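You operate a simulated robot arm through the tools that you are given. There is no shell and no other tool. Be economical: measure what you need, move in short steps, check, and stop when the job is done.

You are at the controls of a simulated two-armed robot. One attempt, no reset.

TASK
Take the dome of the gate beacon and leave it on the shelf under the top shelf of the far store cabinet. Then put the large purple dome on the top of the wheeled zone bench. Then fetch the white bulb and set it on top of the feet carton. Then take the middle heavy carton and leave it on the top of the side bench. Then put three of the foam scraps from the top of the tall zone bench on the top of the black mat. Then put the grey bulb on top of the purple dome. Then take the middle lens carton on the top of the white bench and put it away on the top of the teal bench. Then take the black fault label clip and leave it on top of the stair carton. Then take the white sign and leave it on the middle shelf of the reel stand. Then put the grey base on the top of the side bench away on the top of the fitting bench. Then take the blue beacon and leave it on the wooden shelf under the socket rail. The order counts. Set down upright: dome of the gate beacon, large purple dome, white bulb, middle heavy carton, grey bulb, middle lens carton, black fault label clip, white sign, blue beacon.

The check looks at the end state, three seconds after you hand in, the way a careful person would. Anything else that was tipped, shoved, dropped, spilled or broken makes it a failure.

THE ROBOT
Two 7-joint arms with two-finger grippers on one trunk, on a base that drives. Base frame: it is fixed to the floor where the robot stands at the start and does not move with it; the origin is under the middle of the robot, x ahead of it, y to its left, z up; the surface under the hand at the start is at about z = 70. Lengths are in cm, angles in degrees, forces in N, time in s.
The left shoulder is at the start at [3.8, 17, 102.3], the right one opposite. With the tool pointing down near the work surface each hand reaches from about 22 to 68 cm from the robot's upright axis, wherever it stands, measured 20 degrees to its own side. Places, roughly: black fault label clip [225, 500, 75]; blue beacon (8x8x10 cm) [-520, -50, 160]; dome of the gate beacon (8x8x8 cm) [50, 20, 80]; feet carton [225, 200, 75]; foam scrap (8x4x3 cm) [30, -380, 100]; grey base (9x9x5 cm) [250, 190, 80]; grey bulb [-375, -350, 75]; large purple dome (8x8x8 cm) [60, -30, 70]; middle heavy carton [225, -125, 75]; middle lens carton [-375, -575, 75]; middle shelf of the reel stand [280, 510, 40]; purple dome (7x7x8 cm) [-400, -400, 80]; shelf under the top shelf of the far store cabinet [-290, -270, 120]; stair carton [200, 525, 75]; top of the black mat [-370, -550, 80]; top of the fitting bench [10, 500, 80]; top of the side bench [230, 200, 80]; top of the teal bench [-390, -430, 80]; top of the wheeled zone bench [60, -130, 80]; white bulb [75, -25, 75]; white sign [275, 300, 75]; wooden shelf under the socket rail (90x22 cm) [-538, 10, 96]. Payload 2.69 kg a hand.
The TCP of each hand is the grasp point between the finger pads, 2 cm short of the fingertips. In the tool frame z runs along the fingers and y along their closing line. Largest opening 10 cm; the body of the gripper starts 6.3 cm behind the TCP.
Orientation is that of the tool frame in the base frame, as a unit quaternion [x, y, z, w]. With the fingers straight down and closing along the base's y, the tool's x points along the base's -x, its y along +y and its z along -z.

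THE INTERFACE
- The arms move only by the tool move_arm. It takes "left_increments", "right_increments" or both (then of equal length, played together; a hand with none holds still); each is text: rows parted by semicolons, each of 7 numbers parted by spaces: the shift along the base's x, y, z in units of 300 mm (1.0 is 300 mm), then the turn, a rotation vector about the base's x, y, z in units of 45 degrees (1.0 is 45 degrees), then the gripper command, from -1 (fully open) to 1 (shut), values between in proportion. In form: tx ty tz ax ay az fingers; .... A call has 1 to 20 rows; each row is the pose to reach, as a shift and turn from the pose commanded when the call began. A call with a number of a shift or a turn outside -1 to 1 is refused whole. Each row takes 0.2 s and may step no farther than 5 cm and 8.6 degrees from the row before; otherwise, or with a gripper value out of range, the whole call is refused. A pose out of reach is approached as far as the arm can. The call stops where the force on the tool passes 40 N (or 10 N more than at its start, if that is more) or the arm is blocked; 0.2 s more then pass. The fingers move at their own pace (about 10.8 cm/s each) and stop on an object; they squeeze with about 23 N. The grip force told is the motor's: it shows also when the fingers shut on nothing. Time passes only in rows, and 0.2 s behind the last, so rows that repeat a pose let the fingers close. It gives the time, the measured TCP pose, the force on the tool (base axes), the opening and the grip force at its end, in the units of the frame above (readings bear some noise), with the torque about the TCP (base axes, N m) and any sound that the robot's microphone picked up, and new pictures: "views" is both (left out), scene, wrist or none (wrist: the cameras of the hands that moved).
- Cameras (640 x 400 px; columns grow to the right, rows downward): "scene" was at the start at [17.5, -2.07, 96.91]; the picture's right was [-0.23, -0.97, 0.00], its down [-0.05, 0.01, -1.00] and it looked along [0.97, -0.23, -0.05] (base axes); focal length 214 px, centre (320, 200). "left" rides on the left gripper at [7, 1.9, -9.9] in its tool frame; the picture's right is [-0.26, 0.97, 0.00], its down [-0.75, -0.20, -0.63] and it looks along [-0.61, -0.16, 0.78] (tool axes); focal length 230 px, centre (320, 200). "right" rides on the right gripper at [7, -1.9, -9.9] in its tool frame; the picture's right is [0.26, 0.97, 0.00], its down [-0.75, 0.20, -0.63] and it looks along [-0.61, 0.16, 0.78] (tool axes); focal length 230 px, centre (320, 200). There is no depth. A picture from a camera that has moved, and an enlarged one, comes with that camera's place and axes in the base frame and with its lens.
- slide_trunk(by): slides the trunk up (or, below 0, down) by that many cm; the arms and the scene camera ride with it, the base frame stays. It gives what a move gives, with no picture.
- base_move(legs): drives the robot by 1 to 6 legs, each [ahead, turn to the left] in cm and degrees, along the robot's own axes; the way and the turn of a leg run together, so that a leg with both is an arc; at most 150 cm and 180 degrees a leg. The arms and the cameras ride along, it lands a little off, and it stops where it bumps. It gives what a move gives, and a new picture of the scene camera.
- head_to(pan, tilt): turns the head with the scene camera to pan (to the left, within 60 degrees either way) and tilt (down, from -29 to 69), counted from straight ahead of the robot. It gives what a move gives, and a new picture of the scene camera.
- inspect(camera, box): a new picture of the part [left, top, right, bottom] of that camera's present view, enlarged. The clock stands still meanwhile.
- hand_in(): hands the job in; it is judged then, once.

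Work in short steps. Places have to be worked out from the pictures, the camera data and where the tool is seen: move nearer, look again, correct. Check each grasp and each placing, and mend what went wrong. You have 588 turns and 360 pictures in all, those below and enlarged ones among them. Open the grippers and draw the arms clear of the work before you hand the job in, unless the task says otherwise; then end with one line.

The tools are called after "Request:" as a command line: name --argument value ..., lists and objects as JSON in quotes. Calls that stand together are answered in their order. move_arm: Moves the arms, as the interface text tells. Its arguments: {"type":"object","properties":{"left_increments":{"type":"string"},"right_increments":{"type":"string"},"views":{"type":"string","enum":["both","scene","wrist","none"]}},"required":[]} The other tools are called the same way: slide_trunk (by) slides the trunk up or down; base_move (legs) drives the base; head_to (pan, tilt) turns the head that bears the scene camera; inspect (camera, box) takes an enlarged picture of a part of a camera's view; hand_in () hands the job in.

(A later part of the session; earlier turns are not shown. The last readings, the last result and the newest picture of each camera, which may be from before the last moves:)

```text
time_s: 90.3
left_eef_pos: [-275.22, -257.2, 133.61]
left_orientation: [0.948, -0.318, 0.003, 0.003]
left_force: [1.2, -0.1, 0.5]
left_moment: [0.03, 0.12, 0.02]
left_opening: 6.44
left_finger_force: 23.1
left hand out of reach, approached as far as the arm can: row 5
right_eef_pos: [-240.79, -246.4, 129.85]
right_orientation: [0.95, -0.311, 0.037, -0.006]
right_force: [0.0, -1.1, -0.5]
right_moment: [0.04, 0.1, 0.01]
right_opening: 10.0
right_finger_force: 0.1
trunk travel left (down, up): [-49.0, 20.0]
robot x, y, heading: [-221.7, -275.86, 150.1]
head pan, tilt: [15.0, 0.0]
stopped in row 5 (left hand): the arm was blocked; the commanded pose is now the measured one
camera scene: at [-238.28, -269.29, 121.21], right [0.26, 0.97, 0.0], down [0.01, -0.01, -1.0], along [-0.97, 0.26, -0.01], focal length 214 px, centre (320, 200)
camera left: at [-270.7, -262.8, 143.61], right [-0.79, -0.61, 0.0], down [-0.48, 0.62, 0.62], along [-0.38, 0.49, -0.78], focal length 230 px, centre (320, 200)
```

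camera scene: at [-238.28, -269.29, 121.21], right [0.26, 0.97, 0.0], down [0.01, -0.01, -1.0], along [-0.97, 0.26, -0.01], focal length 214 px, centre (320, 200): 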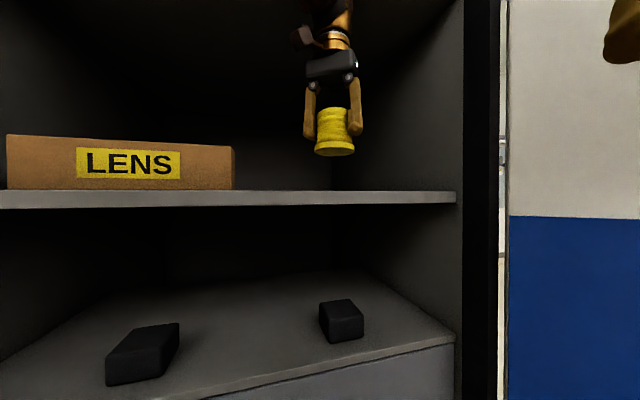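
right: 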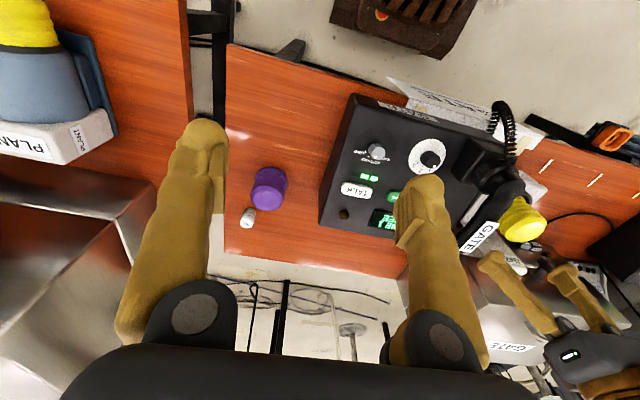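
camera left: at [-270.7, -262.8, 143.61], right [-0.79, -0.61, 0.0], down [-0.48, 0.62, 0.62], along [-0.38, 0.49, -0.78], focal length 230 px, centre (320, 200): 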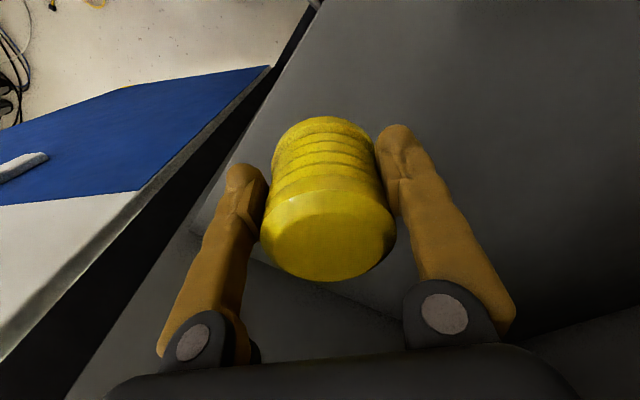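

The arm stopped near full reach, with the wrist close to the top shelf's underside (~157). I'll back it a little and lower to z≈129, then bring the base 8 cm closer.

Request:
move_arm --left_increments "0.08 -0.05 0 0 0 0 1;0.1 -0.06 -0.1 0 0 0 1;0.1 -0.06 -0.15 0 0 0 1;0.1 -0.06 -0.15 0 0 0 1" --views "none"

Request:
base_move --legs '[[9, 0]]'

```text
time_s: 90.6
left_eef_pos: [-272.84, -258.69, 133.62]
left_orientation: [0.948, -0.319, 0.003, 0.004]
left_force: [0.1, 0.1, -2.3]
left_moment: [-0.01, -0.04, 0.02]
left_opening: 6.42
left_finger_force: 23.0
right_eef_pos: [-239.6, -247.11, 128.55]
right_orientation: [0.949, -0.309, 0.063, -0.002]
right_force: [-0.5, 0.8, 0.4]
right_moment: [0.0, -0.03, -0.04]
right_opening: 9.98
right_finger_force: 0.0
trunk travel left (down, up): [-49.0, 20.0]
robot x, y, heading: [-221.66, -275.91, 150.0]
head pan, tilt: [15.0, 0.0]
stopped in row 1 (left hand): the arm was blocked; the commanded pose is now the measured one
```

```text
time_s: 91.3
left_eef_pos: [-269.83, -260.59, 133.72]
left_orientation: [0.947, -0.32, 0.006, 0.011]
left_force: [0.4, 0.1, -0.1]
left_moment: [0.03, -0.02, 0.0]
left_opening: 6.43
left_finger_force: 23.2
right_eef_pos: [-237.1, -248.72, 126.52]
right_orientation: [0.945, -0.307, 0.108, 0.007]
right_force: [0.1, 0.1, 0.0]
right_moment: [0.02, -0.02, -0.02]
right_opening: 10.03
right_finger_force: 0.0
trunk travel left (down, up): [-49.0, 20.0]
robot x, y, heading: [-222.53, -275.72, 150.4]
head pan, tilt: [15.0, 0.0]
stopped in leg 1: the robot was blocked; the commanded pose is now the measured one
camera scene: at [-239.79, -268.71, 121.06], right [0.26, 0.97, 0.0], down [0.02, -0.01, -1.0], along [-0.97, 0.26, -0.02], focal length 214 px, centre (320, 200)
```

scene: 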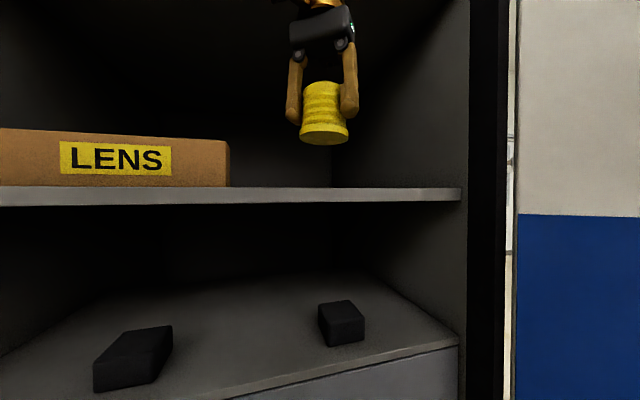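

Something else is touching: the right hand is drifting and tilting. I'll look to the right side and through the right wrist camera.

Request:
head_to --pan -40 --tilt 10

Request:
inspect --camera "right" --box '[0, 0, 640, 400]'

```text
time_s: 92.6
left_eef_pos: [-269.95, -260.46, 133.78]
left_orientation: [0.947, -0.321, 0.007, 0.011]
left_force: [-0.5, 0.4, -0.8]
left_moment: [-0.03, 0.04, -0.05]
left_opening: 6.42
left_finger_force: 22.2
right_eef_pos: [-237.15, -248.68, 126.58]
right_orientation: [0.946, -0.306, 0.107, 0.007]
right_force: [0.6, 1.0, 0.2]
right_moment: [0.01, 0.0, 0.03]
right_opening: 10.02
right_finger_force: 0.1
trunk travel left (down, up): [-49.0, 20.0]
robot x, y, heading: [-222.38, -275.61, 150.3]
head pan, tilt: [-40.0, 10.0]
camera scene: at [-234.23, -262.35, 119.51], right [0.94, 0.34, 0.02], down [0.08, -0.17, -0.98], along [-0.33, 0.92, -0.19], focal length 214 px, centre (320, 200)
```

scene: 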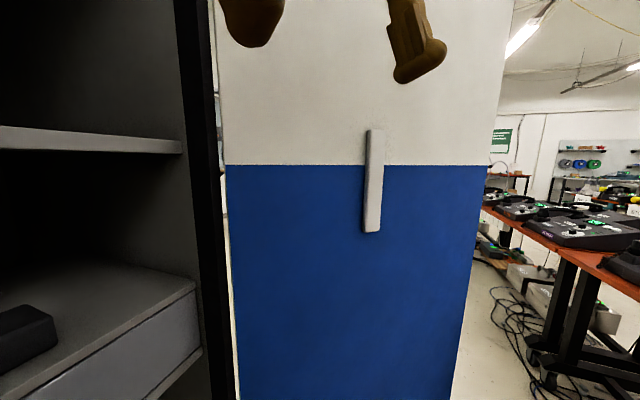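

```text
1.00 times, centred on (320, 200) of right (not enlarged: the box is as wide or as high as the picture)
camera zoom: at [-232.55, -250.27, 137.72], right [-0.36, -0.93, 0.0], down [-0.83, 0.32, 0.45], along [-0.42, 0.16, -0.89], focal length 230 px, centre (320, 200)
```

zoom: 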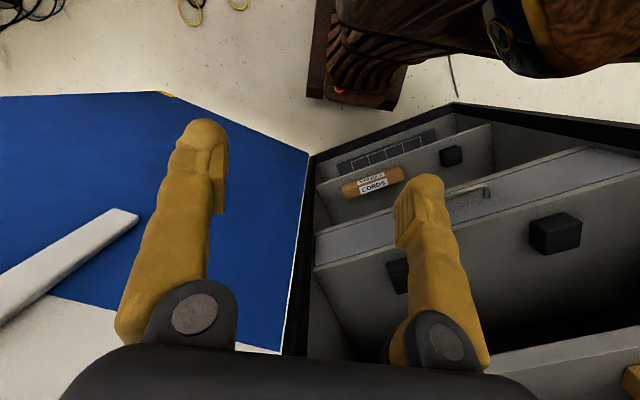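

The right side is clear. I'll test by backing the base off 12 cm to see what frees up.

Request:
base_move --legs '[[-12, 0]]'

Request:
head_to --pan 25 --tilt -10

```text
time_s: 93.8
left_eef_pos: [-258.84, -266.75, 134.31]
left_orientation: [0.947, -0.32, -0.003, 0.007]
left_force: [0.4, 0.1, -1.1]
left_moment: [0.03, 0.05, 0.01]
left_opening: 6.44
left_finger_force: 23.3
right_eef_pos: [-226.24, -254.79, 127.99]
right_orientation: [0.948, -0.309, 0.075, 0.001]
right_force: [0.9, 0.6, 0.1]
right_moment: [0.03, 0.07, 0.0]
right_opening: 9.98
right_finger_force: 0.0
trunk travel left (down, up): [-49.0, 20.0]
robot x, y, heading: [-211.82, -281.37, 150.2]
head pan, tilt: [-40.0, 10.0]
camera scene: at [-220.34, -270.12, 119.99], right [0.94, 0.34, -0.01], down [0.05, -0.16, -0.99], along [-0.34, 0.93, -0.17], focal length 214 px, centre (320, 200)
```

scene: 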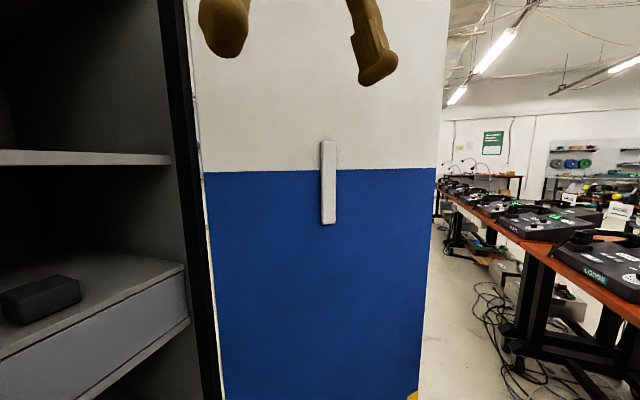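

```text
time_s: 95.2
left_eef_pos: [-259.09, -266.47, 134.44]
left_orientation: [0.947, -0.32, -0.004, 0.008]
left_force: [1.1, -0.8, 0.5]
left_moment: [0.03, 0.06, -0.01]
left_opening: 6.44
left_finger_force: 23.1
right_eef_pos: [-226.31, -254.66, 127.64]
right_orientation: [0.948, -0.307, 0.082, 0.003]
right_force: [1.0, -0.5, 0.0]
right_moment: [0.04, 0.03, -0.01]
right_opening: 9.99
right_finger_force: 0.0
trunk travel left (down, up): [-49.0, 20.0]
robot x, y, heading: [-211.99, -281.82, 150.2]
head pan, tilt: [25.0, -10.0]
camera scene: at [-227.28, -277.12, 122.88], right [0.09, 1.0, 0.0], down [-0.17, 0.01, -0.99], along [-0.98, 0.08, 0.17], focal length 214 px, centre (320, 200)
```

scene: 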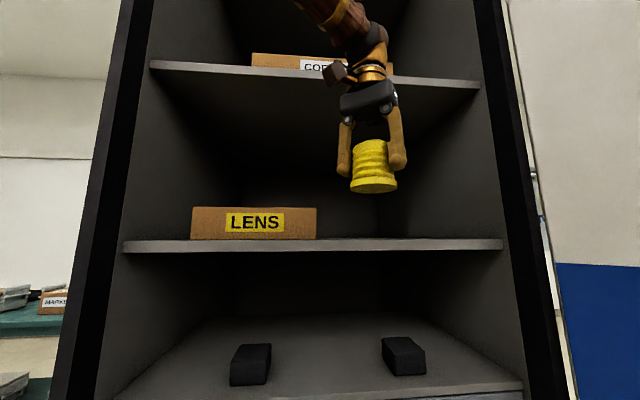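

Now it's clear: the forearm comes from above and fouls the top shelf. I'll lower the trunk 20 cm and raise the hand relative to it, so the forearm rises toward the wrist.

Request:
slide_trunk --by -20

Request:
move_arm --left_increments "0 0 0.13 0 0 0 1;0 0 0.26 0 0 0 1;0 0 0.4 0 0 0 1;0 0 0.53 0 0 0 1;0 0 0.53 0 0 0 1" --right_increments "0.08 -0.1 0 0 0 0 -1;0.16 -0.2 0 0 0 0 -1;0.24 -0.3 0 0 0 0 -1;0.24 -0.3 0 0 0 0 -1;0.24 -0.3 0 0 0 0 -1" --views "scene"

```text
time_s: 97.3
left_eef_pos: [-260.15, -265.91, 113.9]
left_orientation: [0.947, -0.32, 0.001, 0.009]
left_force: [-0.5, -0.1, -1.5]
left_moment: [-0.01, 0.0, 0.0]
left_opening: 6.44
left_finger_force: 23.1
right_eef_pos: [-227.25, -254.17, 107.56]
right_orientation: [0.948, -0.308, 0.084, 0.002]
right_force: [0.1, 0.4, -1.0]
right_moment: [0.0, 0.0, 0.0]
right_opening: 9.99
right_finger_force: 0.1
trunk travel left (down, up): [-29.0, 40.0]
robot x, y, heading: [-211.9, -281.94, 150.4]
head pan, tilt: [25.0, -10.0]
```

```text
time_s: 98.5
left_eef_pos: [-259.27, -266.36, 124.69]
left_orientation: [0.947, -0.32, 0.0, 0.008]
left_force: [-0.1, -0.3, -0.6]
left_moment: [0.0, -0.02, 0.01]
left_opening: 6.44
left_finger_force: 23.3
left hand out of reach, approached as far as the arm can: row 3, 4, 5
right_eef_pos: [-220.11, -263.2, 107.56]
right_orientation: [0.948, -0.308, 0.08, 0.002]
right_force: [-0.6, 0.4, 0.6]
right_moment: [-0.02, 0.0, 0.01]
right_opening: 10.01
right_finger_force: 0.1
trunk travel left (down, up): [-29.0, 40.0]
robot x, y, heading: [-212.24, -282.1, 150.0]
head pan, tilt: [25.0, -10.0]
camera scene: at [-227.99, -276.73, 102.73], right [0.08, 1.0, -0.01], down [-0.16, 0.01, -0.99], along [-0.98, 0.08, 0.16], focal length 214 px, centre (320, 200)
```

scene: 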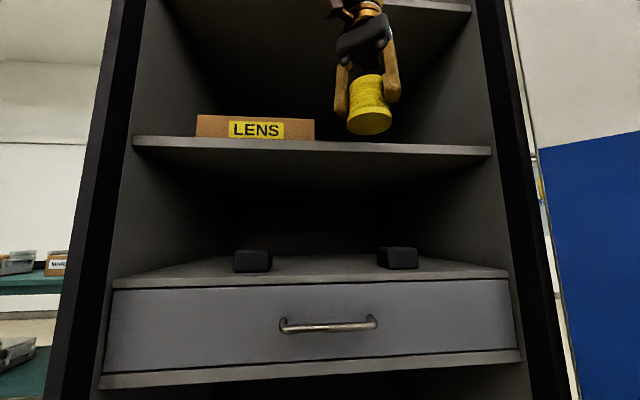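

The arm is at full stretch at z 124.7. I'll raise the trunk 5 cm and check the height before driving in.

Request:
slide_trunk --by 5

Request:
head_to --pan 25 --tilt -18

```text
time_s: 99.5
left_eef_pos: [-259.37, -266.35, 129.63]
left_orientation: [0.947, -0.32, 0.001, 0.009]
left_force: [-1.1, 0.0, -0.7]
left_moment: [0.0, -0.02, -0.02]
left_opening: 6.46
left_finger_force: 23.4
right_eef_pos: [-220.13, -263.11, 112.52]
right_orientation: [0.948, -0.308, 0.08, 0.001]
right_force: [-0.1, -0.8, -0.9]
right_moment: [0.01, 0.01, 0.01]
right_opening: 9.99
right_finger_force: 0.1
trunk travel left (down, up): [-34.0, 35.0]
robot x, y, heading: [-212.02, -281.8, 150.1]
head pan, tilt: [25.0, -10.0]
```

```text
time_s: 100.2
left_eef_pos: [-259.38, -266.41, 129.69]
left_orientation: [0.948, -0.319, 0.0, 0.009]
left_force: [-0.8, 0.6, -0.5]
left_moment: [-0.02, 0.0, 0.0]
left_opening: 6.44
left_finger_force: 23.0
right_eef_pos: [-220.0, -263.18, 112.48]
right_orientation: [0.948, -0.308, 0.081, 0.001]
right_force: [-0.9, 0.0, 0.3]
right_moment: [0.03, 0.01, -0.01]
right_opening: 10.02
right_finger_force: 0.0
trunk travel left (down, up): [-34.0, 35.0]
robot x, y, heading: [-212.16, -281.71, 150.0]
head pan, tilt: [25.0, -18.0]
camera scene: at [-227.46, -276.72, 108.86], right [0.08, 1.0, -0.01], down [-0.29, 0.02, -0.96], along [-0.95, 0.08, 0.29], focal length 214 px, centre (320, 200)
```

scene: 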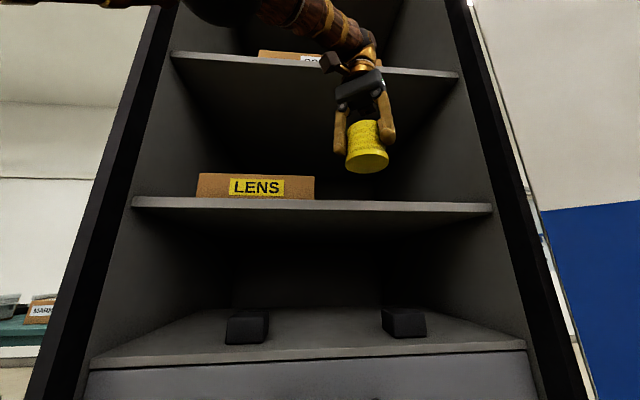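

Elbow lies out to the left roughly level with the wrist (~150), which should pass under the top shelf (157.5). I'll lower 1.5 cm and drive in 20 cm.

Request:
slide_trunk --by -1.5

Request:
base_move --legs '[[14, 0]]'

```text
time_s: 100.8
left_eef_pos: [-259.4, -266.49, 128.17]
left_orientation: [0.947, -0.32, 0.001, 0.009]
left_force: [-0.9, -0.4, -0.8]
left_moment: [0.02, 0.02, -0.01]
left_opening: 6.44
left_finger_force: 22.4
right_eef_pos: [-220.12, -263.12, 110.99]
right_orientation: [0.948, -0.308, 0.081, 0.001]
right_force: [-0.1, 1.3, -0.6]
right_moment: [0.04, -0.04, 0.04]
right_opening: 9.99
right_finger_force: 0.0
trunk travel left (down, up): [-32.5, 36.5]
robot x, y, heading: [-212.04, -282.09, 150.0]
head pan, tilt: [25.0, -18.0]
```

```text
time_s: 102.1
left_eef_pos: [-271.78, -259.31, 128.32]
left_orientation: [0.948, -0.319, 0.002, 0.009]
left_force: [-0.3, 0.0, -0.2]
left_moment: [0.02, 0.02, 0.0]
left_opening: 6.43
left_finger_force: 22.7
right_eef_pos: [-232.61, -255.96, 111.06]
right_orientation: [0.948, -0.307, 0.081, 0.002]
right_force: [0.3, -0.4, -0.1]
right_moment: [-0.02, 0.03, -0.01]
right_opening: 10.01
right_finger_force: 0.0
trunk travel left (down, up): [-32.5, 36.5]
robot x, y, heading: [-224.03, -274.65, 150.2]
head pan, tilt: [25.0, -18.0]
camera scene: at [-239.9, -269.6, 107.37], right [0.08, 1.0, -0.01], down [-0.29, 0.02, -0.96], along [-0.95, 0.08, 0.29], focal length 214 px, centre (320, 200)
```

scene: 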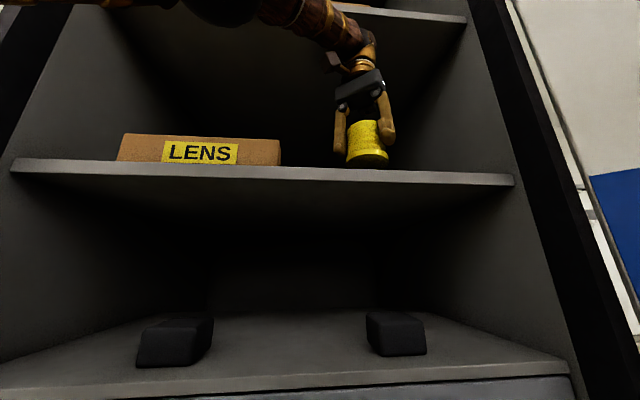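

No contact so far. I'll drive 8 cm further in.

Request:
base_move --legs '[[8, 0]]'

Request:
inspect --camera "left" --box '[0, 0, 640, 400]'

```text
time_s: 103.2
left_eef_pos: [-275.05, -257.36, 130.12]
left_orientation: [0.947, -0.32, -0.017, 0.006]
left_force: [0.0, -0.4, 1.0]
left_moment: [0.05, 0.07, -0.03]
left_opening: 6.45
left_finger_force: 23.2
right_eef_pos: [-236.23, -253.69, 111.24]
right_orientation: [0.949, -0.308, 0.073, -0.001]
right_force: [-1.1, 0.2, -0.4]
right_moment: [-0.09, -0.06, -0.03]
right_opening: 9.99
right_finger_force: 0.0
trunk travel left (down, up): [-32.5, 36.5]
robot x, y, heading: [-231.04, -270.2, 150.1]
head pan, tilt: [25.0, -18.0]
camera scene: at [-244.48, -266.93, 107.76], right [0.08, 1.0, 0.0], down [-0.32, 0.03, -0.95], along [-0.95, 0.08, 0.32], focal length 214 px, centre (320, 200)
```

scene: 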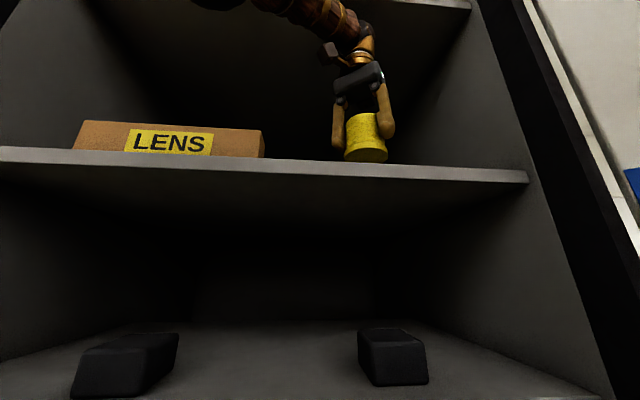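

```text
1.00 times, centred on (320, 200) of left (not enlarged: the box is as wide or as high as the picture)
camera zoom: at [-270.25, -263.05, 139.9], right [-0.79, -0.61, 0.03], down [-0.45, 0.61, 0.65], along [-0.41, 0.5, -0.76], focal length 230 px, centre (320, 200)
```

zoom: 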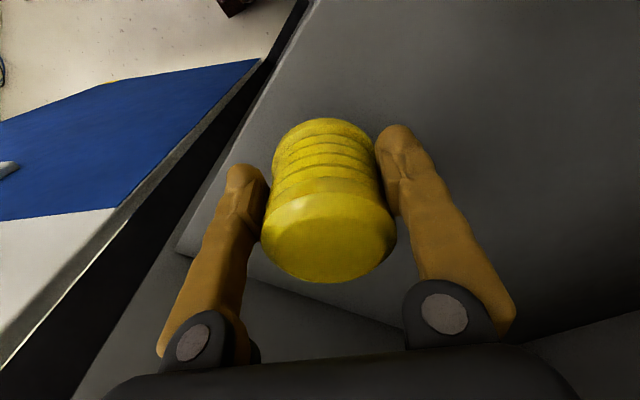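

The body leaned, so the arm touches something at x≈-275. I'll back off slightly, lower the trunk 3 cm, and try again gently.

Request:
base_move --legs '[[-6, 0]]'

Request:
slide_trunk --by -2

Request:
head_to --pan 25 --tilt -29

```text
time_s: 104.2
left_eef_pos: [-272.68, -258.78, 128.58]
left_orientation: [0.948, -0.32, -0.003, 0.009]
left_force: [0.0, 0.1, -2.3]
left_moment: [-0.04, 0.07, -0.01]
left_opening: 6.43
left_finger_force: 22.7
right_eef_pos: [-233.63, -255.4, 110.92]
right_orientation: [0.947, -0.309, 0.086, 0.001]
right_force: [1.6, -1.6, -0.2]
right_moment: [0.13, 0.14, 0.0]
right_opening: 10.03
right_finger_force: 0.1
trunk travel left (down, up): [-32.5, 36.5]
robot x, y, heading: [-226.13, -273.65, 150.1]
head pan, tilt: [25.0, -18.0]
camera scene: at [-240.94, -269.0, 107.47], right [0.08, 1.0, 0.0], down [-0.3, 0.02, -0.95], along [-0.95, 0.08, 0.3], focal length 214 px, centre (320, 200)
```

scene: 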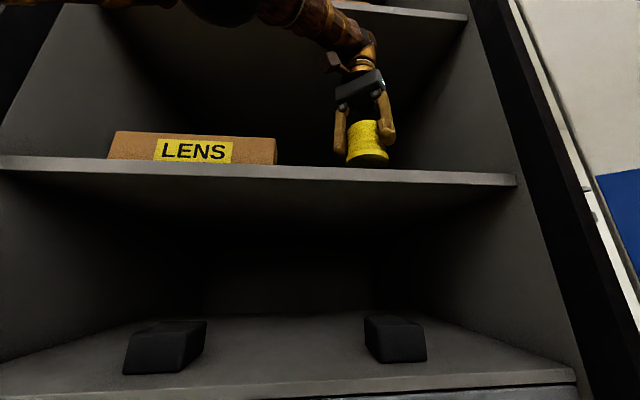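

```text
time_s: 104.8
left_eef_pos: [-270.45, -260.13, 127.34]
left_orientation: [0.948, -0.319, -0.012, 0.005]
left_force: [-0.1, -0.2, -0.9]
left_moment: [0.04, -0.02, -0.02]
left_opening: 6.43
left_finger_force: 22.8
right_eef_pos: [-231.85, -256.37, 109.23]
right_orientation: [0.948, -0.309, 0.076, -0.001]
right_force: [0.2, 0.0, -0.1]
right_moment: [-0.03, -0.02, -0.02]
right_opening: 9.99
right_finger_force: 0.0
trunk travel left (down, up): [-30.5, 38.5]
robot x, y, heading: [-225.93, -273.24, 150.2]
head pan, tilt: [25.0, -18.0]
```

```text
time_s: 105.5
left_eef_pos: [-271.81, -259.1, 127.21]
left_orientation: [0.947, -0.32, -0.008, 0.007]
left_force: [0.2, -0.7, -0.8]
left_moment: [0.02, 0.04, 0.02]
left_opening: 6.43
left_finger_force: 23.1
right_eef_pos: [-232.69, -255.75, 108.82]
right_orientation: [0.947, -0.308, 0.09, 0.002]
right_force: [0.4, -0.8, 0.4]
right_moment: [0.05, 0.08, -0.03]
right_opening: 10.01
right_finger_force: 0.1
trunk travel left (down, up): [-30.5, 38.5]
robot x, y, heading: [-226.02, -274.03, 150.3]
head pan, tilt: [25.0, -28.6]
camera scene: at [-240.21, -268.87, 106.77], right [0.09, 1.0, -0.01], down [-0.47, 0.03, -0.88], along [-0.88, 0.08, 0.47], focal length 214 px, centre (320, 200)
```

scene: 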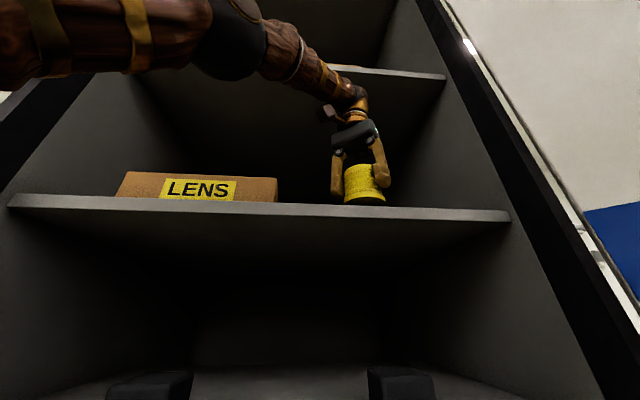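

Now I see: the wrist (≈25 cm above the TCP) nearly touches the top shelf. I'll set the dome down just inside the front edge, then regrasp with a horizontal tool and push it deeper. First nudge in 2.5 cm and lower.

Request:
move_arm --left_increments "-0.035 0.02 -0.01 0.0 -0.02 0 1;-0.07 0.04 -0.015 0 -0.02 0 1;-0.085 0.048 -0.02 0 -0.02 0 1;-0.085 0.048 -0.03 0 -0.02 0 1;-0.085 0.048 -0.04 0 -0.02 0 1;-0.085 0.048 -0.045 0 -0.02 0 1" --views "wrist"

```text
time_s: 106.9
left_eef_pos: [-274.03, -258.4, 126.18]
left_orientation: [0.947, -0.32, -0.002, 0.004]
left_force: [0.4, 1.0, 16.9]
left_moment: [0.71, 0.54, -0.07]
left_opening: 6.45
left_finger_force: 22.5
left hand out of reach, approached as far as the arm can: row 1, 2, 3, 4, 5, 6
right_eef_pos: [-232.73, -255.7, 108.72]
right_orientation: [0.947, -0.308, 0.092, 0.003]
right_force: [0.4, -0.2, 0.6]
right_moment: [-0.01, 0.02, -0.01]
right_opening: 9.99
right_finger_force: 0.0
trunk travel left (down, up): [-30.5, 38.5]
robot x, y, heading: [-226.43, -273.77, 150.1]
head pan, tilt: [25.0, -28.6]
camera left: at [-269.53, -264.0, 136.13], right [-0.79, -0.61, 0.01], down [-0.47, 0.62, 0.63], along [-0.39, 0.49, -0.78], focal length 230 px, centre (320, 200)
```

left: 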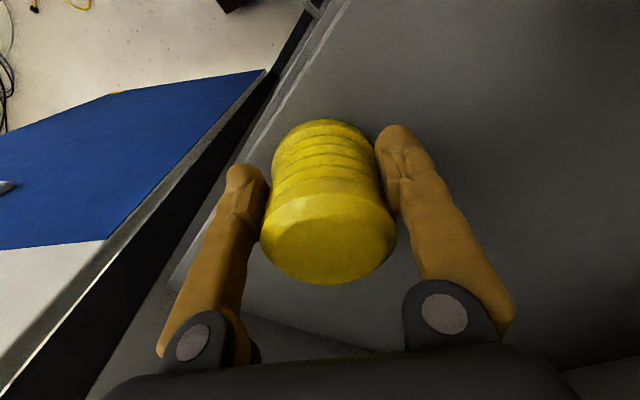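

The dome is resting on the shelf (17 N up) just inside the edge. Release, then back the hand straight out with the base.

Request:
move_arm --left_increments "0 0 0.015 0 0 0 0.6;0 0 0.015 0 0 0 0.2;0 0 0.015 0 0 0 -0.3;0 0 0.015 0 0 0 -1;0 0 0.015 0 0 0 -1;0 0 0.015 0 0 0 -1" --views "wrist"

```text
time_s: 108.3
left_eef_pos: [-274.07, -258.51, 126.24]
left_orientation: [0.947, -0.32, 0.0, 0.005]
left_force: [-0.4, -0.7, -0.6]
left_moment: [0.02, 0.0, 0.01]
left_opening: 10.0
left_finger_force: 0.1
left hand out of reach, approached as far as the arm can: row 1
right_eef_pos: [-232.72, -255.69, 108.68]
right_orientation: [0.947, -0.307, 0.093, 0.003]
right_force: [-0.1, -0.3, 1.0]
right_moment: [0.0, 0.0, -0.01]
right_opening: 10.02
right_finger_force: 0.1
trunk travel left (down, up): [-30.5, 38.5]
robot x, y, heading: [-226.39, -274.14, 150.2]
head pan, tilt: [25.0, -28.6]
camera left: at [-269.52, -264.1, 136.16], right [-0.79, -0.61, 0.01], down [-0.47, 0.62, 0.62], along [-0.39, 0.49, -0.78], focal length 230 px, centre (320, 200)
```

left: 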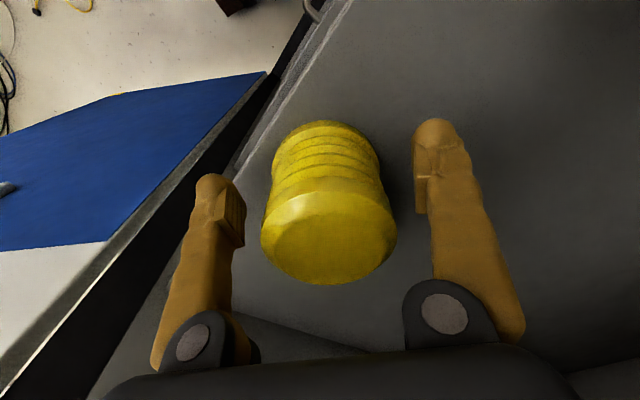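

The dome stands. I'll back straight out 22 cm and look.

Request:
base_move --legs '[[-22, 0]]'

Request:
head_to --pan 20 --tilt -5

```text
time_s: 110.0
left_eef_pos: [-255.12, -269.34, 126.3]
left_orientation: [0.947, -0.321, -0.001, 0.004]
left_force: [0.0, -0.3, 0.2]
left_moment: [0.07, 0.04, -0.01]
left_opening: 10.01
left_finger_force: 0.0
right_eef_pos: [-213.98, -266.54, 108.88]
right_orientation: [0.947, -0.309, 0.093, 0.003]
right_force: [0.7, -0.7, 0.1]
right_moment: [0.01, 0.05, 0.02]
right_opening: 9.97
right_finger_force: 0.1
trunk travel left (down, up): [-30.5, 38.5]
robot x, y, heading: [-207.56, -284.29, 149.9]
head pan, tilt: [25.0, -28.6]
camera scene: at [-221.73, -279.48, 106.76], right [0.09, 1.0, -0.01], down [-0.47, 0.03, -0.88], along [-0.88, 0.08, 0.47], focal length 214 px, centre (320, 200)
```

scene: 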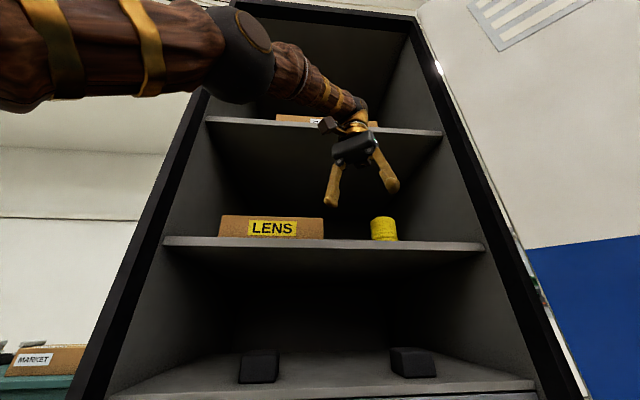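

```text
time_s: 110.9
left_eef_pos: [-253.93, -269.84, 127.31]
left_orientation: [0.948, -0.32, -0.006, 0.004]
left_force: [0.8, -0.1, -0.6]
left_moment: [-0.02, 0.0, 0.01]
left_opening: 9.99
left_finger_force: 0.0
right_eef_pos: [-213.08, -267.22, 108.75]
right_orientation: [0.946, -0.31, 0.1, 0.008]
right_force: [-52.8, 23.8, 9.7]
right_moment: [-0.49, 0.84, -3.32]
right_opening: 10.04
right_finger_force: 0.6
trunk travel left (down, up): [-30.5, 38.5]
robot x, y, heading: [-207.54, -284.45, 150.1]
head pan, tilt: [20.0, -5.0]
camera scene: at [-223.78, -278.49, 103.46], right [0.17, 0.98, -0.01], down [-0.07, 0.01, -1.0], along [-0.98, 0.17, 0.07], focal length 214 px, centre (320, 200)
```

scene: 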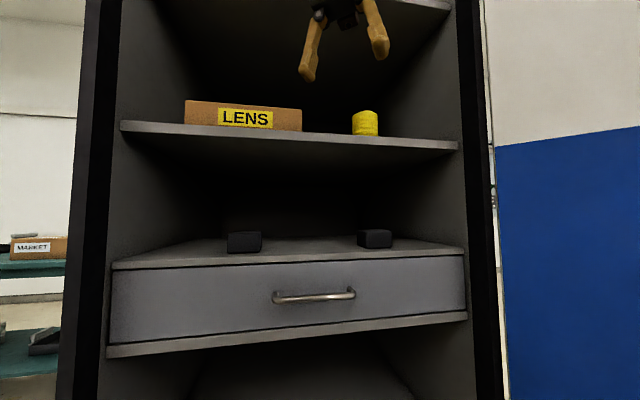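

The right hand got tucked too close and is pressing on my own head. I'll move it outward first, then forward.

Request:
move_arm --right_increments "0.05 0.09 0 0 0 0 -1;0.1 0.18 0 0 0 0 -1;0.15 0.26 0 0 0 0 -1;0.05 0.32 0 -0.03 0.1 0 -1;-0.08 0.4 0 -0.05 0.15 0 -1;-0.2 0.47 0 -0.06 0.2 0 -1;-0.33 0.54 0 -0.06 0.2 0 -1;-0.45 0.61 0 -0.06 0.2 0 -1;-0.45 0.61 0 -0.06 0.2 0 -1" --views "scene"

```text
time_s: 112.9
left_eef_pos: [-253.63, -269.86, 127.46]
left_orientation: [0.947, -0.321, -0.008, 0.003]
left_force: [0.8, -0.5, 0.1]
left_moment: [0.0, 0.0, -0.01]
left_opening: 9.99
left_finger_force: 0.0
right_eef_pos: [-226.1, -249.04, 109.02]
right_orientation: [0.951, -0.306, 0.017, 0.047]
right_force: [1.2, -0.3, -0.4]
right_moment: [0.02, 0.02, 0.02]
right_opening: 10.03
right_finger_force: 0.0
trunk travel left (down, up): [-30.5, 38.5]
robot x, y, heading: [-207.52, -284.55, 150.0]
head pan, tilt: [20.0, -5.0]
camera scene: at [-223.69, -278.52, 103.47], right [0.17, 0.98, -0.01], down [-0.07, 0.01, -1.0], along [-0.98, 0.17, 0.07], focal length 214 px, centre (320, 200)
```

scene: 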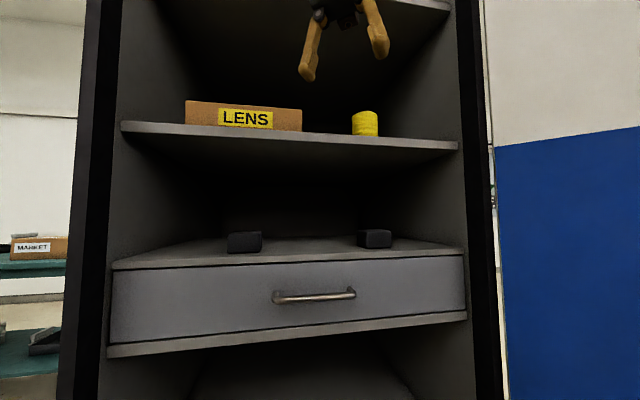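

Dome stands near the shelf's front edge. I'll tilt the left tool 45° (fingers forward-down) so the wrist trails behind, then regrasp and set it deeper.

Request:
move_arm --left_increments "0 0 0 0.1 0.132 0 -1;0 0 0 0.2 0.264 0 -1;0 0 0 0.3 0.396 0 -1;0 0 0 0.4 0.528 0 -1;0 0 0 0.5 0.66 0 -1;0 0 0 0.606 0.794 0 -1;0 0 0 0.606 0.794 0 -1" --views "both"

```text
time_s: 114.5
left_eef_pos: [-253.76, -270.05, 126.35]
left_orientation: [0.876, -0.294, -0.363, -0.118]
left_force: [-0.3, 0.5, 0.1]
left_moment: [0.01, 0.0, 0.02]
left_opening: 10.0
left_finger_force: 0.0
right_eef_pos: [-226.19, -248.99, 108.98]
right_orientation: [0.951, -0.307, 0.017, 0.048]
right_force: [0.1, 0.8, 0.2]
right_moment: [-0.02, 0.0, 0.0]
right_opening: 9.99
right_finger_force: 0.0
trunk travel left (down, up): [-30.5, 38.5]
robot x, y, heading: [-207.77, -284.24, 149.9]
head pan, tilt: [20.0, -5.0]
camera scene: at [-223.73, -278.5, 103.47], right [0.17, 0.98, -0.01], down [-0.07, 0.01, -1.0], along [-0.98, 0.17, 0.07], focal length 214 px, centre (320, 200)
camera left: at [-245.34, -278.65, 128.44], right [-0.73, -0.66, 0.19], down [0.05, 0.22, 0.97], along [-0.69, 0.72, -0.12], focal length 230 px, centre (320, 200)
```

scene: 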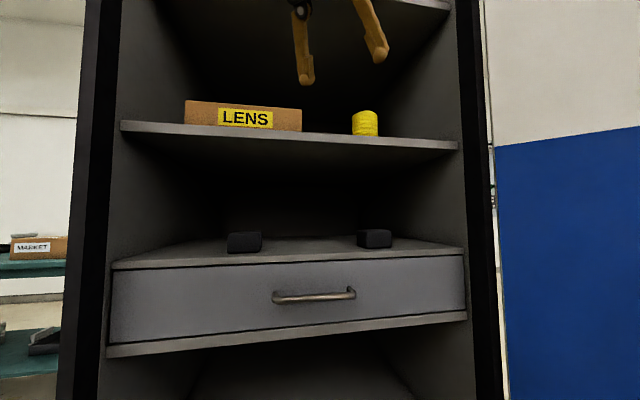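
left: 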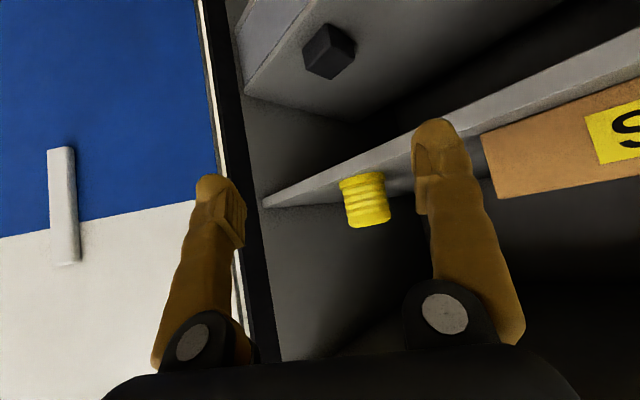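

The wrist view confirms the dome's centre at about [-274,-258.3]. I'll drive 13 cm forward to a standoff, then advance along the fingers.

Request:
base_move --legs '[[12, 0]]'

Request:
inspect --camera "left" --box '[0, 0, 640, 400]'

```text
time_s: 115.7
left_eef_pos: [-264.23, -263.94, 126.89]
left_orientation: [0.873, -0.293, -0.37, -0.119]
left_force: [0.5, -0.8, 0.7]
left_moment: [0.01, 0.04, 0.03]
left_opening: 10.01
left_finger_force: 0.1
right_eef_pos: [-236.74, -242.93, 108.83]
right_orientation: [0.951, -0.306, 0.019, 0.049]
right_force: [0.6, 0.2, -0.9]
right_moment: [0.05, 0.06, -0.05]
right_opening: 10.0
right_finger_force: 0.1
trunk travel left (down, up): [-30.5, 38.5]
robot x, y, heading: [-217.94, -278.26, 149.8]
head pan, tilt: [20.0, -5.0]
camera scene: at [-233.71, -272.75, 103.55], right [0.17, 0.98, 0.0], down [-0.08, 0.01, -1.0], along [-0.98, 0.17, 0.08], focal length 214 px, centre (320, 200)
```

scene: 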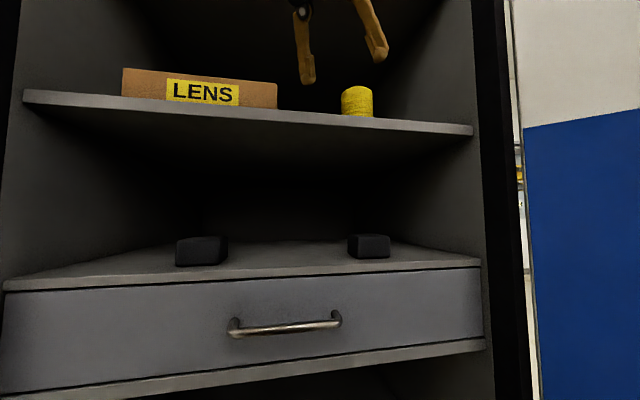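

```text
1.00 times, centred on (320, 200) of left (not enlarged: the box is as wide or as high as the picture)
camera zoom: at [-255.73, -272.69, 128.98], right [-0.72, -0.66, 0.19], down [0.07, 0.21, 0.98], along [-0.69, 0.72, -0.11], focal length 230 px, centre (320, 200)
```

zoom: 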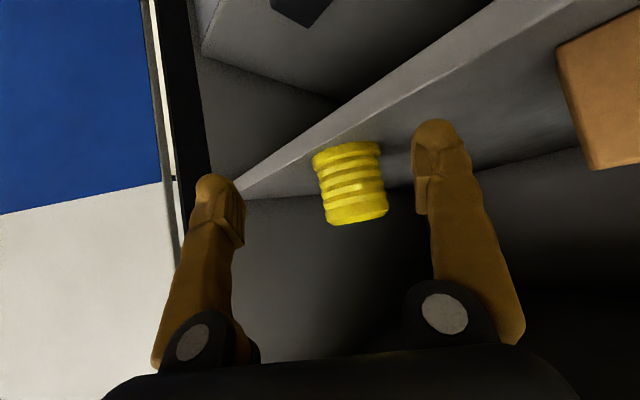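

Dome confirmed. I'll correct 1.5 cm laterally, then advance 11 cm along the finger direction around it.

Request:
move_arm --left_increments "-0.029 -0.039 -0.02 0 0 0 -1;-0.11 0.02 -0.025 0 0 0 -1;-0.2 0.087 -0.025 0 0 0 -1;-0.29 0.153 -0.025 0 0 0 -1;-0.327 0.18 -0.025 0 0 0 -1;-0.327 0.18 -0.025 0 0 0 -1" --views "wrist"

```text
time_s: 117.1
left_eef_pos: [-272.9, -259.3, 126.81]
left_orientation: [0.871, -0.293, -0.376, -0.121]
left_force: [-0.6, -0.1, 0.4]
left_moment: [0.0, -0.02, -0.01]
left_opening: 9.98
left_finger_force: 0.0
right_eef_pos: [-235.77, -243.5, 109.18]
right_orientation: [0.951, -0.305, 0.014, 0.047]
right_force: [-0.8, 0.0, -0.2]
right_moment: [-0.01, -0.01, 0.01]
right_opening: 10.02
right_finger_force: 0.1
trunk travel left (down, up): [-30.5, 38.5]
robot x, y, heading: [-217.78, -278.38, 149.9]
head pan, tilt: [20.0, -5.0]
camera left: at [-264.48, -268.04, 128.61], right [-0.72, -0.66, 0.2], down [0.08, 0.2, 0.98], along [-0.69, 0.72, -0.1], focal length 230 px, centre (320, 200)
```

left: 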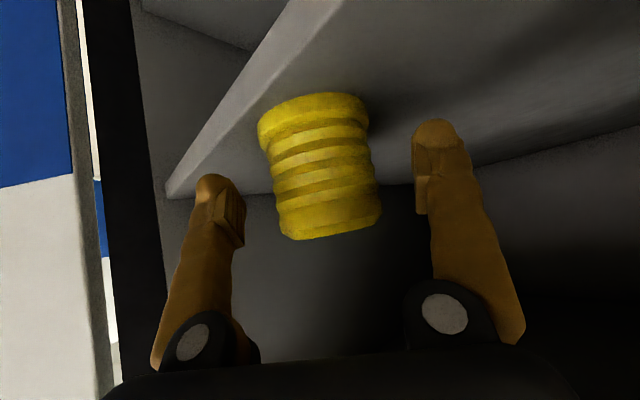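

Nearly centred; advance 1.2 cm more and close.

Request:
move_arm --left_increments "-0.035 0.025 -0.02 0 0 0 -1;-0.035 0.025 -0.02 0 0 0 -1;-0.035 0.025 -0.02 0 0 0 0.3;-0.035 0.025 -0.02 0 0 0 1;-0.035 0.025 -0.02 0 0 0 1;-0.035 0.025 -0.02 0 0 0 1" --views "wrist"

```text
time_s: 118.5
left_eef_pos: [-273.86, -258.61, 126.28]
left_orientation: [0.871, -0.292, -0.376, -0.121]
left_force: [-0.1, 1.0, 1.8]
left_moment: [0.09, 0.05, 0.0]
left_opening: 6.34
left_finger_force: 23.0
right_eef_pos: [-235.78, -243.39, 109.23]
right_orientation: [0.951, -0.305, 0.015, 0.046]
right_force: [0.1, 0.1, -0.3]
right_moment: [0.01, 0.0, 0.03]
right_opening: 10.0
right_finger_force: 0.1
trunk travel left (down, up): [-30.5, 38.5]
robot x, y, heading: [-217.93, -278.42, 150.3]
head pan, tilt: [20.0, -5.0]
camera left: at [-265.41, -267.31, 128.05], right [-0.72, -0.66, 0.2], down [0.08, 0.2, 0.98], along [-0.69, 0.72, -0.1], focal length 230 px, centre (320, 200)
```

left: 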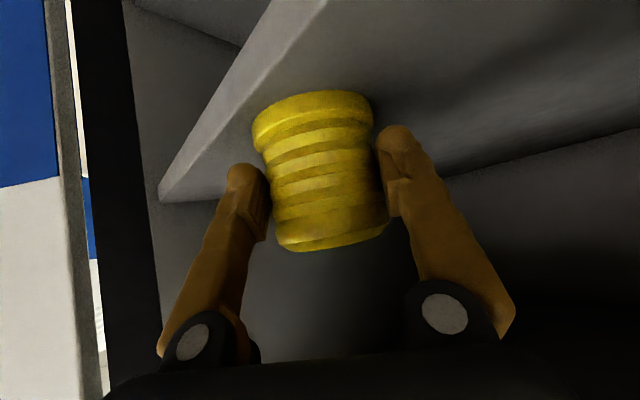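

Gripped. Lift 1 cm, carry it 7 cm deeper, and set it down.

Request:
move_arm --left_increments "0 0 0.04 0 0 0 1;-0.08 0.03 0.04 0 0 0 1;-0.16 0.06 0.04 0 0 0 1;-0.24 0.1 0.04 0 0 0 1;-0.24 0.1 0.04 0 0 0 1;-0.24 0.1 0.02 0 0 0 1;-0.24 0.1 0.005 0 0 0 1;-0.24 0.1 -0.01 0 0 0 1" --views "wrist"

```text
time_s: 120.3
left_eef_pos: [-281.23, -255.47, 126.26]
left_orientation: [0.87, -0.292, -0.378, -0.121]
left_force: [-2.2, 0.9, 7.2]
left_moment: [-0.1, -0.04, -0.01]
left_opening: 6.36
left_finger_force: 22.7
right_eef_pos: [-235.77, -243.4, 109.28]
right_orientation: [0.951, -0.306, 0.013, 0.046]
right_force: [0.7, -0.1, 0.2]
right_moment: [0.01, 0.01, 0.02]
right_opening: 10.0
right_finger_force: 0.0
trunk travel left (down, up): [-30.5, 38.5]
robot x, y, heading: [-218.2, -278.22, 150.2]
head pan, tilt: [20.0, -5.0]
camera left: at [-272.65, -264.16, 128.0], right [-0.72, -0.66, 0.2], down [0.08, 0.2, 0.98], along [-0.69, 0.72, -0.09], focal length 230 px, centre (320, 200)
```

left: 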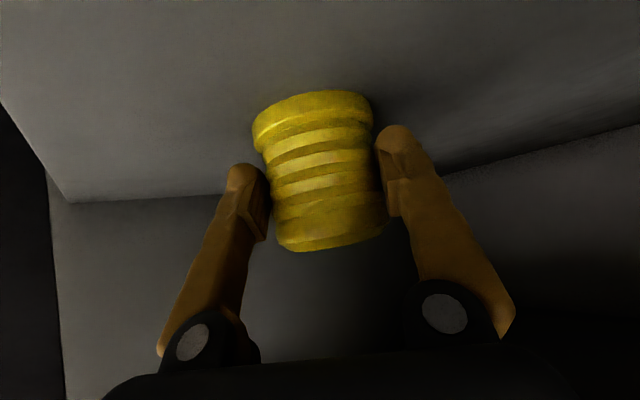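

It's down at [-281,-255] with contact. Open and withdraw along the fingers.

Request:
move_arm --left_increments "0 0 0 0 0 0 0.5;0 0 0 0 0 0 0;0 0 0 0 0 0 -1;0 0 0 0 0 0 -1;0.1 -0.074 0 0 0 0 -1;0.2 -0.15 0 0 0 0 -1;0.3 -0.22 0.02 0 0 0 -1;0.4 -0.3 0.02 0 0 0 -1;0.5 -0.37 0.02 0 0 0 -1" --views "wrist"

```text
time_s: 122.3
left_eef_pos: [-266.25, -266.66, 126.13]
left_orientation: [0.874, -0.293, -0.369, -0.121]
left_force: [-0.8, 0.2, 0.7]
left_moment: [0.05, -0.01, -0.01]
left_opening: 9.98
left_finger_force: 0.2
right_eef_pos: [-235.63, -243.46, 109.27]
right_orientation: [0.951, -0.306, 0.014, 0.047]
right_force: [-0.4, -0.1, 0.0]
right_moment: [0.03, -0.01, -0.01]
right_opening: 9.98
right_finger_force: 0.1
trunk travel left (down, up): [-30.5, 38.5]
robot x, y, heading: [-218.06, -278.64, 150.0]
head pan, tilt: [20.0, -5.0]
camera left: at [-257.78, -275.39, 127.98], right [-0.72, -0.66, 0.19], down [0.06, 0.21, 0.98], along [-0.69, 0.72, -0.11], focal length 230 px, centre (320, 200)
```

left: 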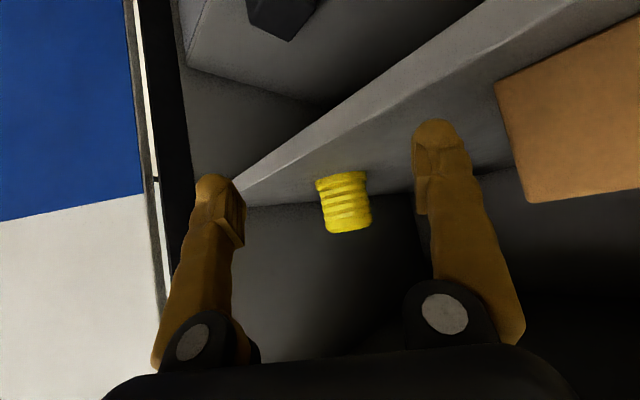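

The dome stands upright and well on the shelf — first job done. Backing off, straightening the left tool, and restoring travel pose.

Request:
base_move --legs '[[-14, 0]]'

Request:
move_arm --left_increments "0 0 0 -0.1 -0.132 0 -1;0 0 0 -0.2 -0.264 0 -1;0 0 0 -0.3 -0.396 0 -1;0 0 -0.1 -0.4 -0.528 0 -1;0 0 -0.2 -0.5 -0.66 0 -1;0 0 -0.35 -0.606 -0.794 0 -1;0 0 -0.5 -0.606 -0.794 0 -1" --right_increments "-0.05 0.03 0 0 0 0 -1;-0.1 0.06 0 0 0 0 -1;-0.15 0.1 0 0 0 0 -1;-0.2 0.13 0 0 0 0 -1;-0.25 0.15 0 0 0 0 -1;-0.25 0.15 0 0 0 0 -1;-0.25 0.15 0 0 0 0 -1" --views "none"

Request:
base_move --legs '[[0, 131], [101, 0], [0, 78]]'

```text
time_s: 123.6
left_eef_pos: [-254.84, -273.39, 126.03]
left_orientation: [0.874, -0.292, -0.369, -0.118]
left_force: [-1.0, -0.1, -0.7]
left_moment: [-0.03, -0.04, -0.03]
left_opening: 10.01
left_finger_force: 0.0
right_eef_pos: [-224.29, -249.96, 108.99]
right_orientation: [0.951, -0.306, 0.016, 0.047]
right_force: [0.1, -0.4, 0.7]
right_moment: [-0.03, -0.01, -0.03]
right_opening: 10.01
right_finger_force: 0.2
trunk travel left (down, up): [-30.5, 38.5]
robot x, y, heading: [-206.02, -285.48, 150.0]
head pan, tilt: [20.0, -5.0]
camera scene: at [-222.41, -279.28, 103.39], right [0.17, 0.98, -0.01], down [-0.07, 0.0, -1.0], along [-0.98, 0.17, 0.07], focal length 214 px, centre (320, 200)
```

scene: 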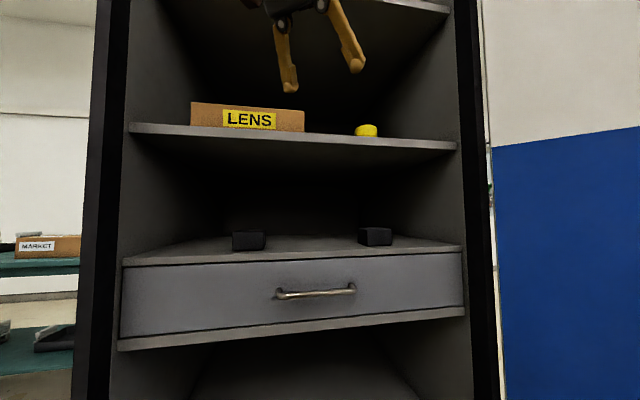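

```text
time_s: 125.2
left_eef_pos: [-252.7, -274.6, 111.79]
left_orientation: [0.947, -0.321, -0.016, 0.002]
left_force: [-0.3, 0.1, -0.1]
left_moment: [0.0, -0.02, 0.0]
left_opening: 9.98
left_finger_force: 0.1
right_eef_pos: [-229.94, -246.71, 109.54]
right_orientation: [0.951, -0.305, 0.008, 0.045]
right_force: [0.7, 0.6, -0.3]
right_moment: [-0.02, -0.02, 0.0]
right_opening: 10.01
right_finger_force: 0.0
trunk travel left (down, up): [-30.5, 38.5]
robot x, y, heading: [-205.47, -285.44, 150.2]
head pan, tilt: [20.0, -5.0]
```

```text
time_s: 139.4
left_eef_pos: [-139.91, -370.39, 111.96]
left_orientation: [0.076, 0.997, 0.006, 0.016]
left_force: [-0.4, 0.1, 0.2]
left_moment: [0.0, 0.02, -0.02]
left_opening: 9.98
left_finger_force: 0.1
right_eef_pos: [-146.47, -405.89, 109.51]
right_orientation: [0.059, 0.997, 0.042, -0.018]
right_force: [0.6, 0.0, 1.3]
right_moment: [-0.02, 0.01, -0.05]
right_opening: 9.99
right_finger_force: 0.1
trunk travel left (down, up): [-30.5, 38.5]
robot x, y, heading: [-186.19, -384.16, -1.2]
head pan, tilt: [20.0, -5.0]
camera scene: at [-169.22, -381.52, 103.47], right [0.32, -0.95, -0.01], down [0.07, 0.03, -1.0], along [0.94, 0.32, 0.07], focal length 214 px, centre (320, 200)
```

scene: 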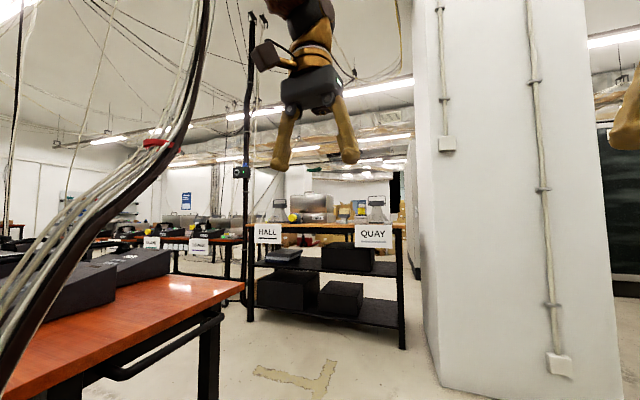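

Clear view of the tall zone bench (HALL/QUAY). I'll go east, then north up the aisle.

Request:
base_move --legs '[[130, 0], [0, 83], [120, 0], [130, 6], [0, -60]]'

```text
time_s: 145.4
left_eef_pos: [-19.68, -371.0, 114.24]
left_orientation: [0.067, 0.997, 0.009, 0.042]
left_force: [-2.1, -0.4, 0.9]
left_moment: [0.02, -0.07, 0.02]
left_opening: 9.98
left_finger_force: 0.2
right_eef_pos: [-25.61, -406.68, 108.52]
right_orientation: [0.049, 0.997, 0.038, -0.044]
right_force: [-2.2, -0.6, -0.1]
right_moment: [0.03, -0.07, -0.03]
right_opening: 9.99
right_finger_force: 0.0
trunk travel left (down, up): [-30.5, 38.5]
robot x, y, heading: [-60.14, -385.88, -0.2]
head pan, tilt: [20.0, -5.0]
stopped in leg 1: the force on the tool passed its limit at 71 N (the readings are from after the stop); the commanded pose is now the measured one
camera scene: at [-43.28, -382.84, 103.53], right [0.34, -0.94, 0.0], down [0.07, 0.03, -1.0], along [0.94, 0.34, 0.08], focal length 214 px, centre (320, 200)
```

scene: 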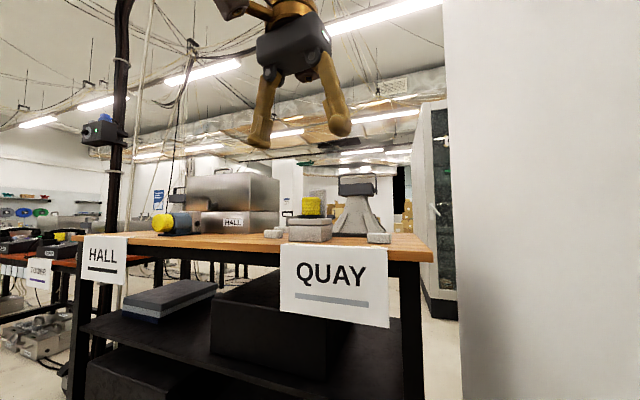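

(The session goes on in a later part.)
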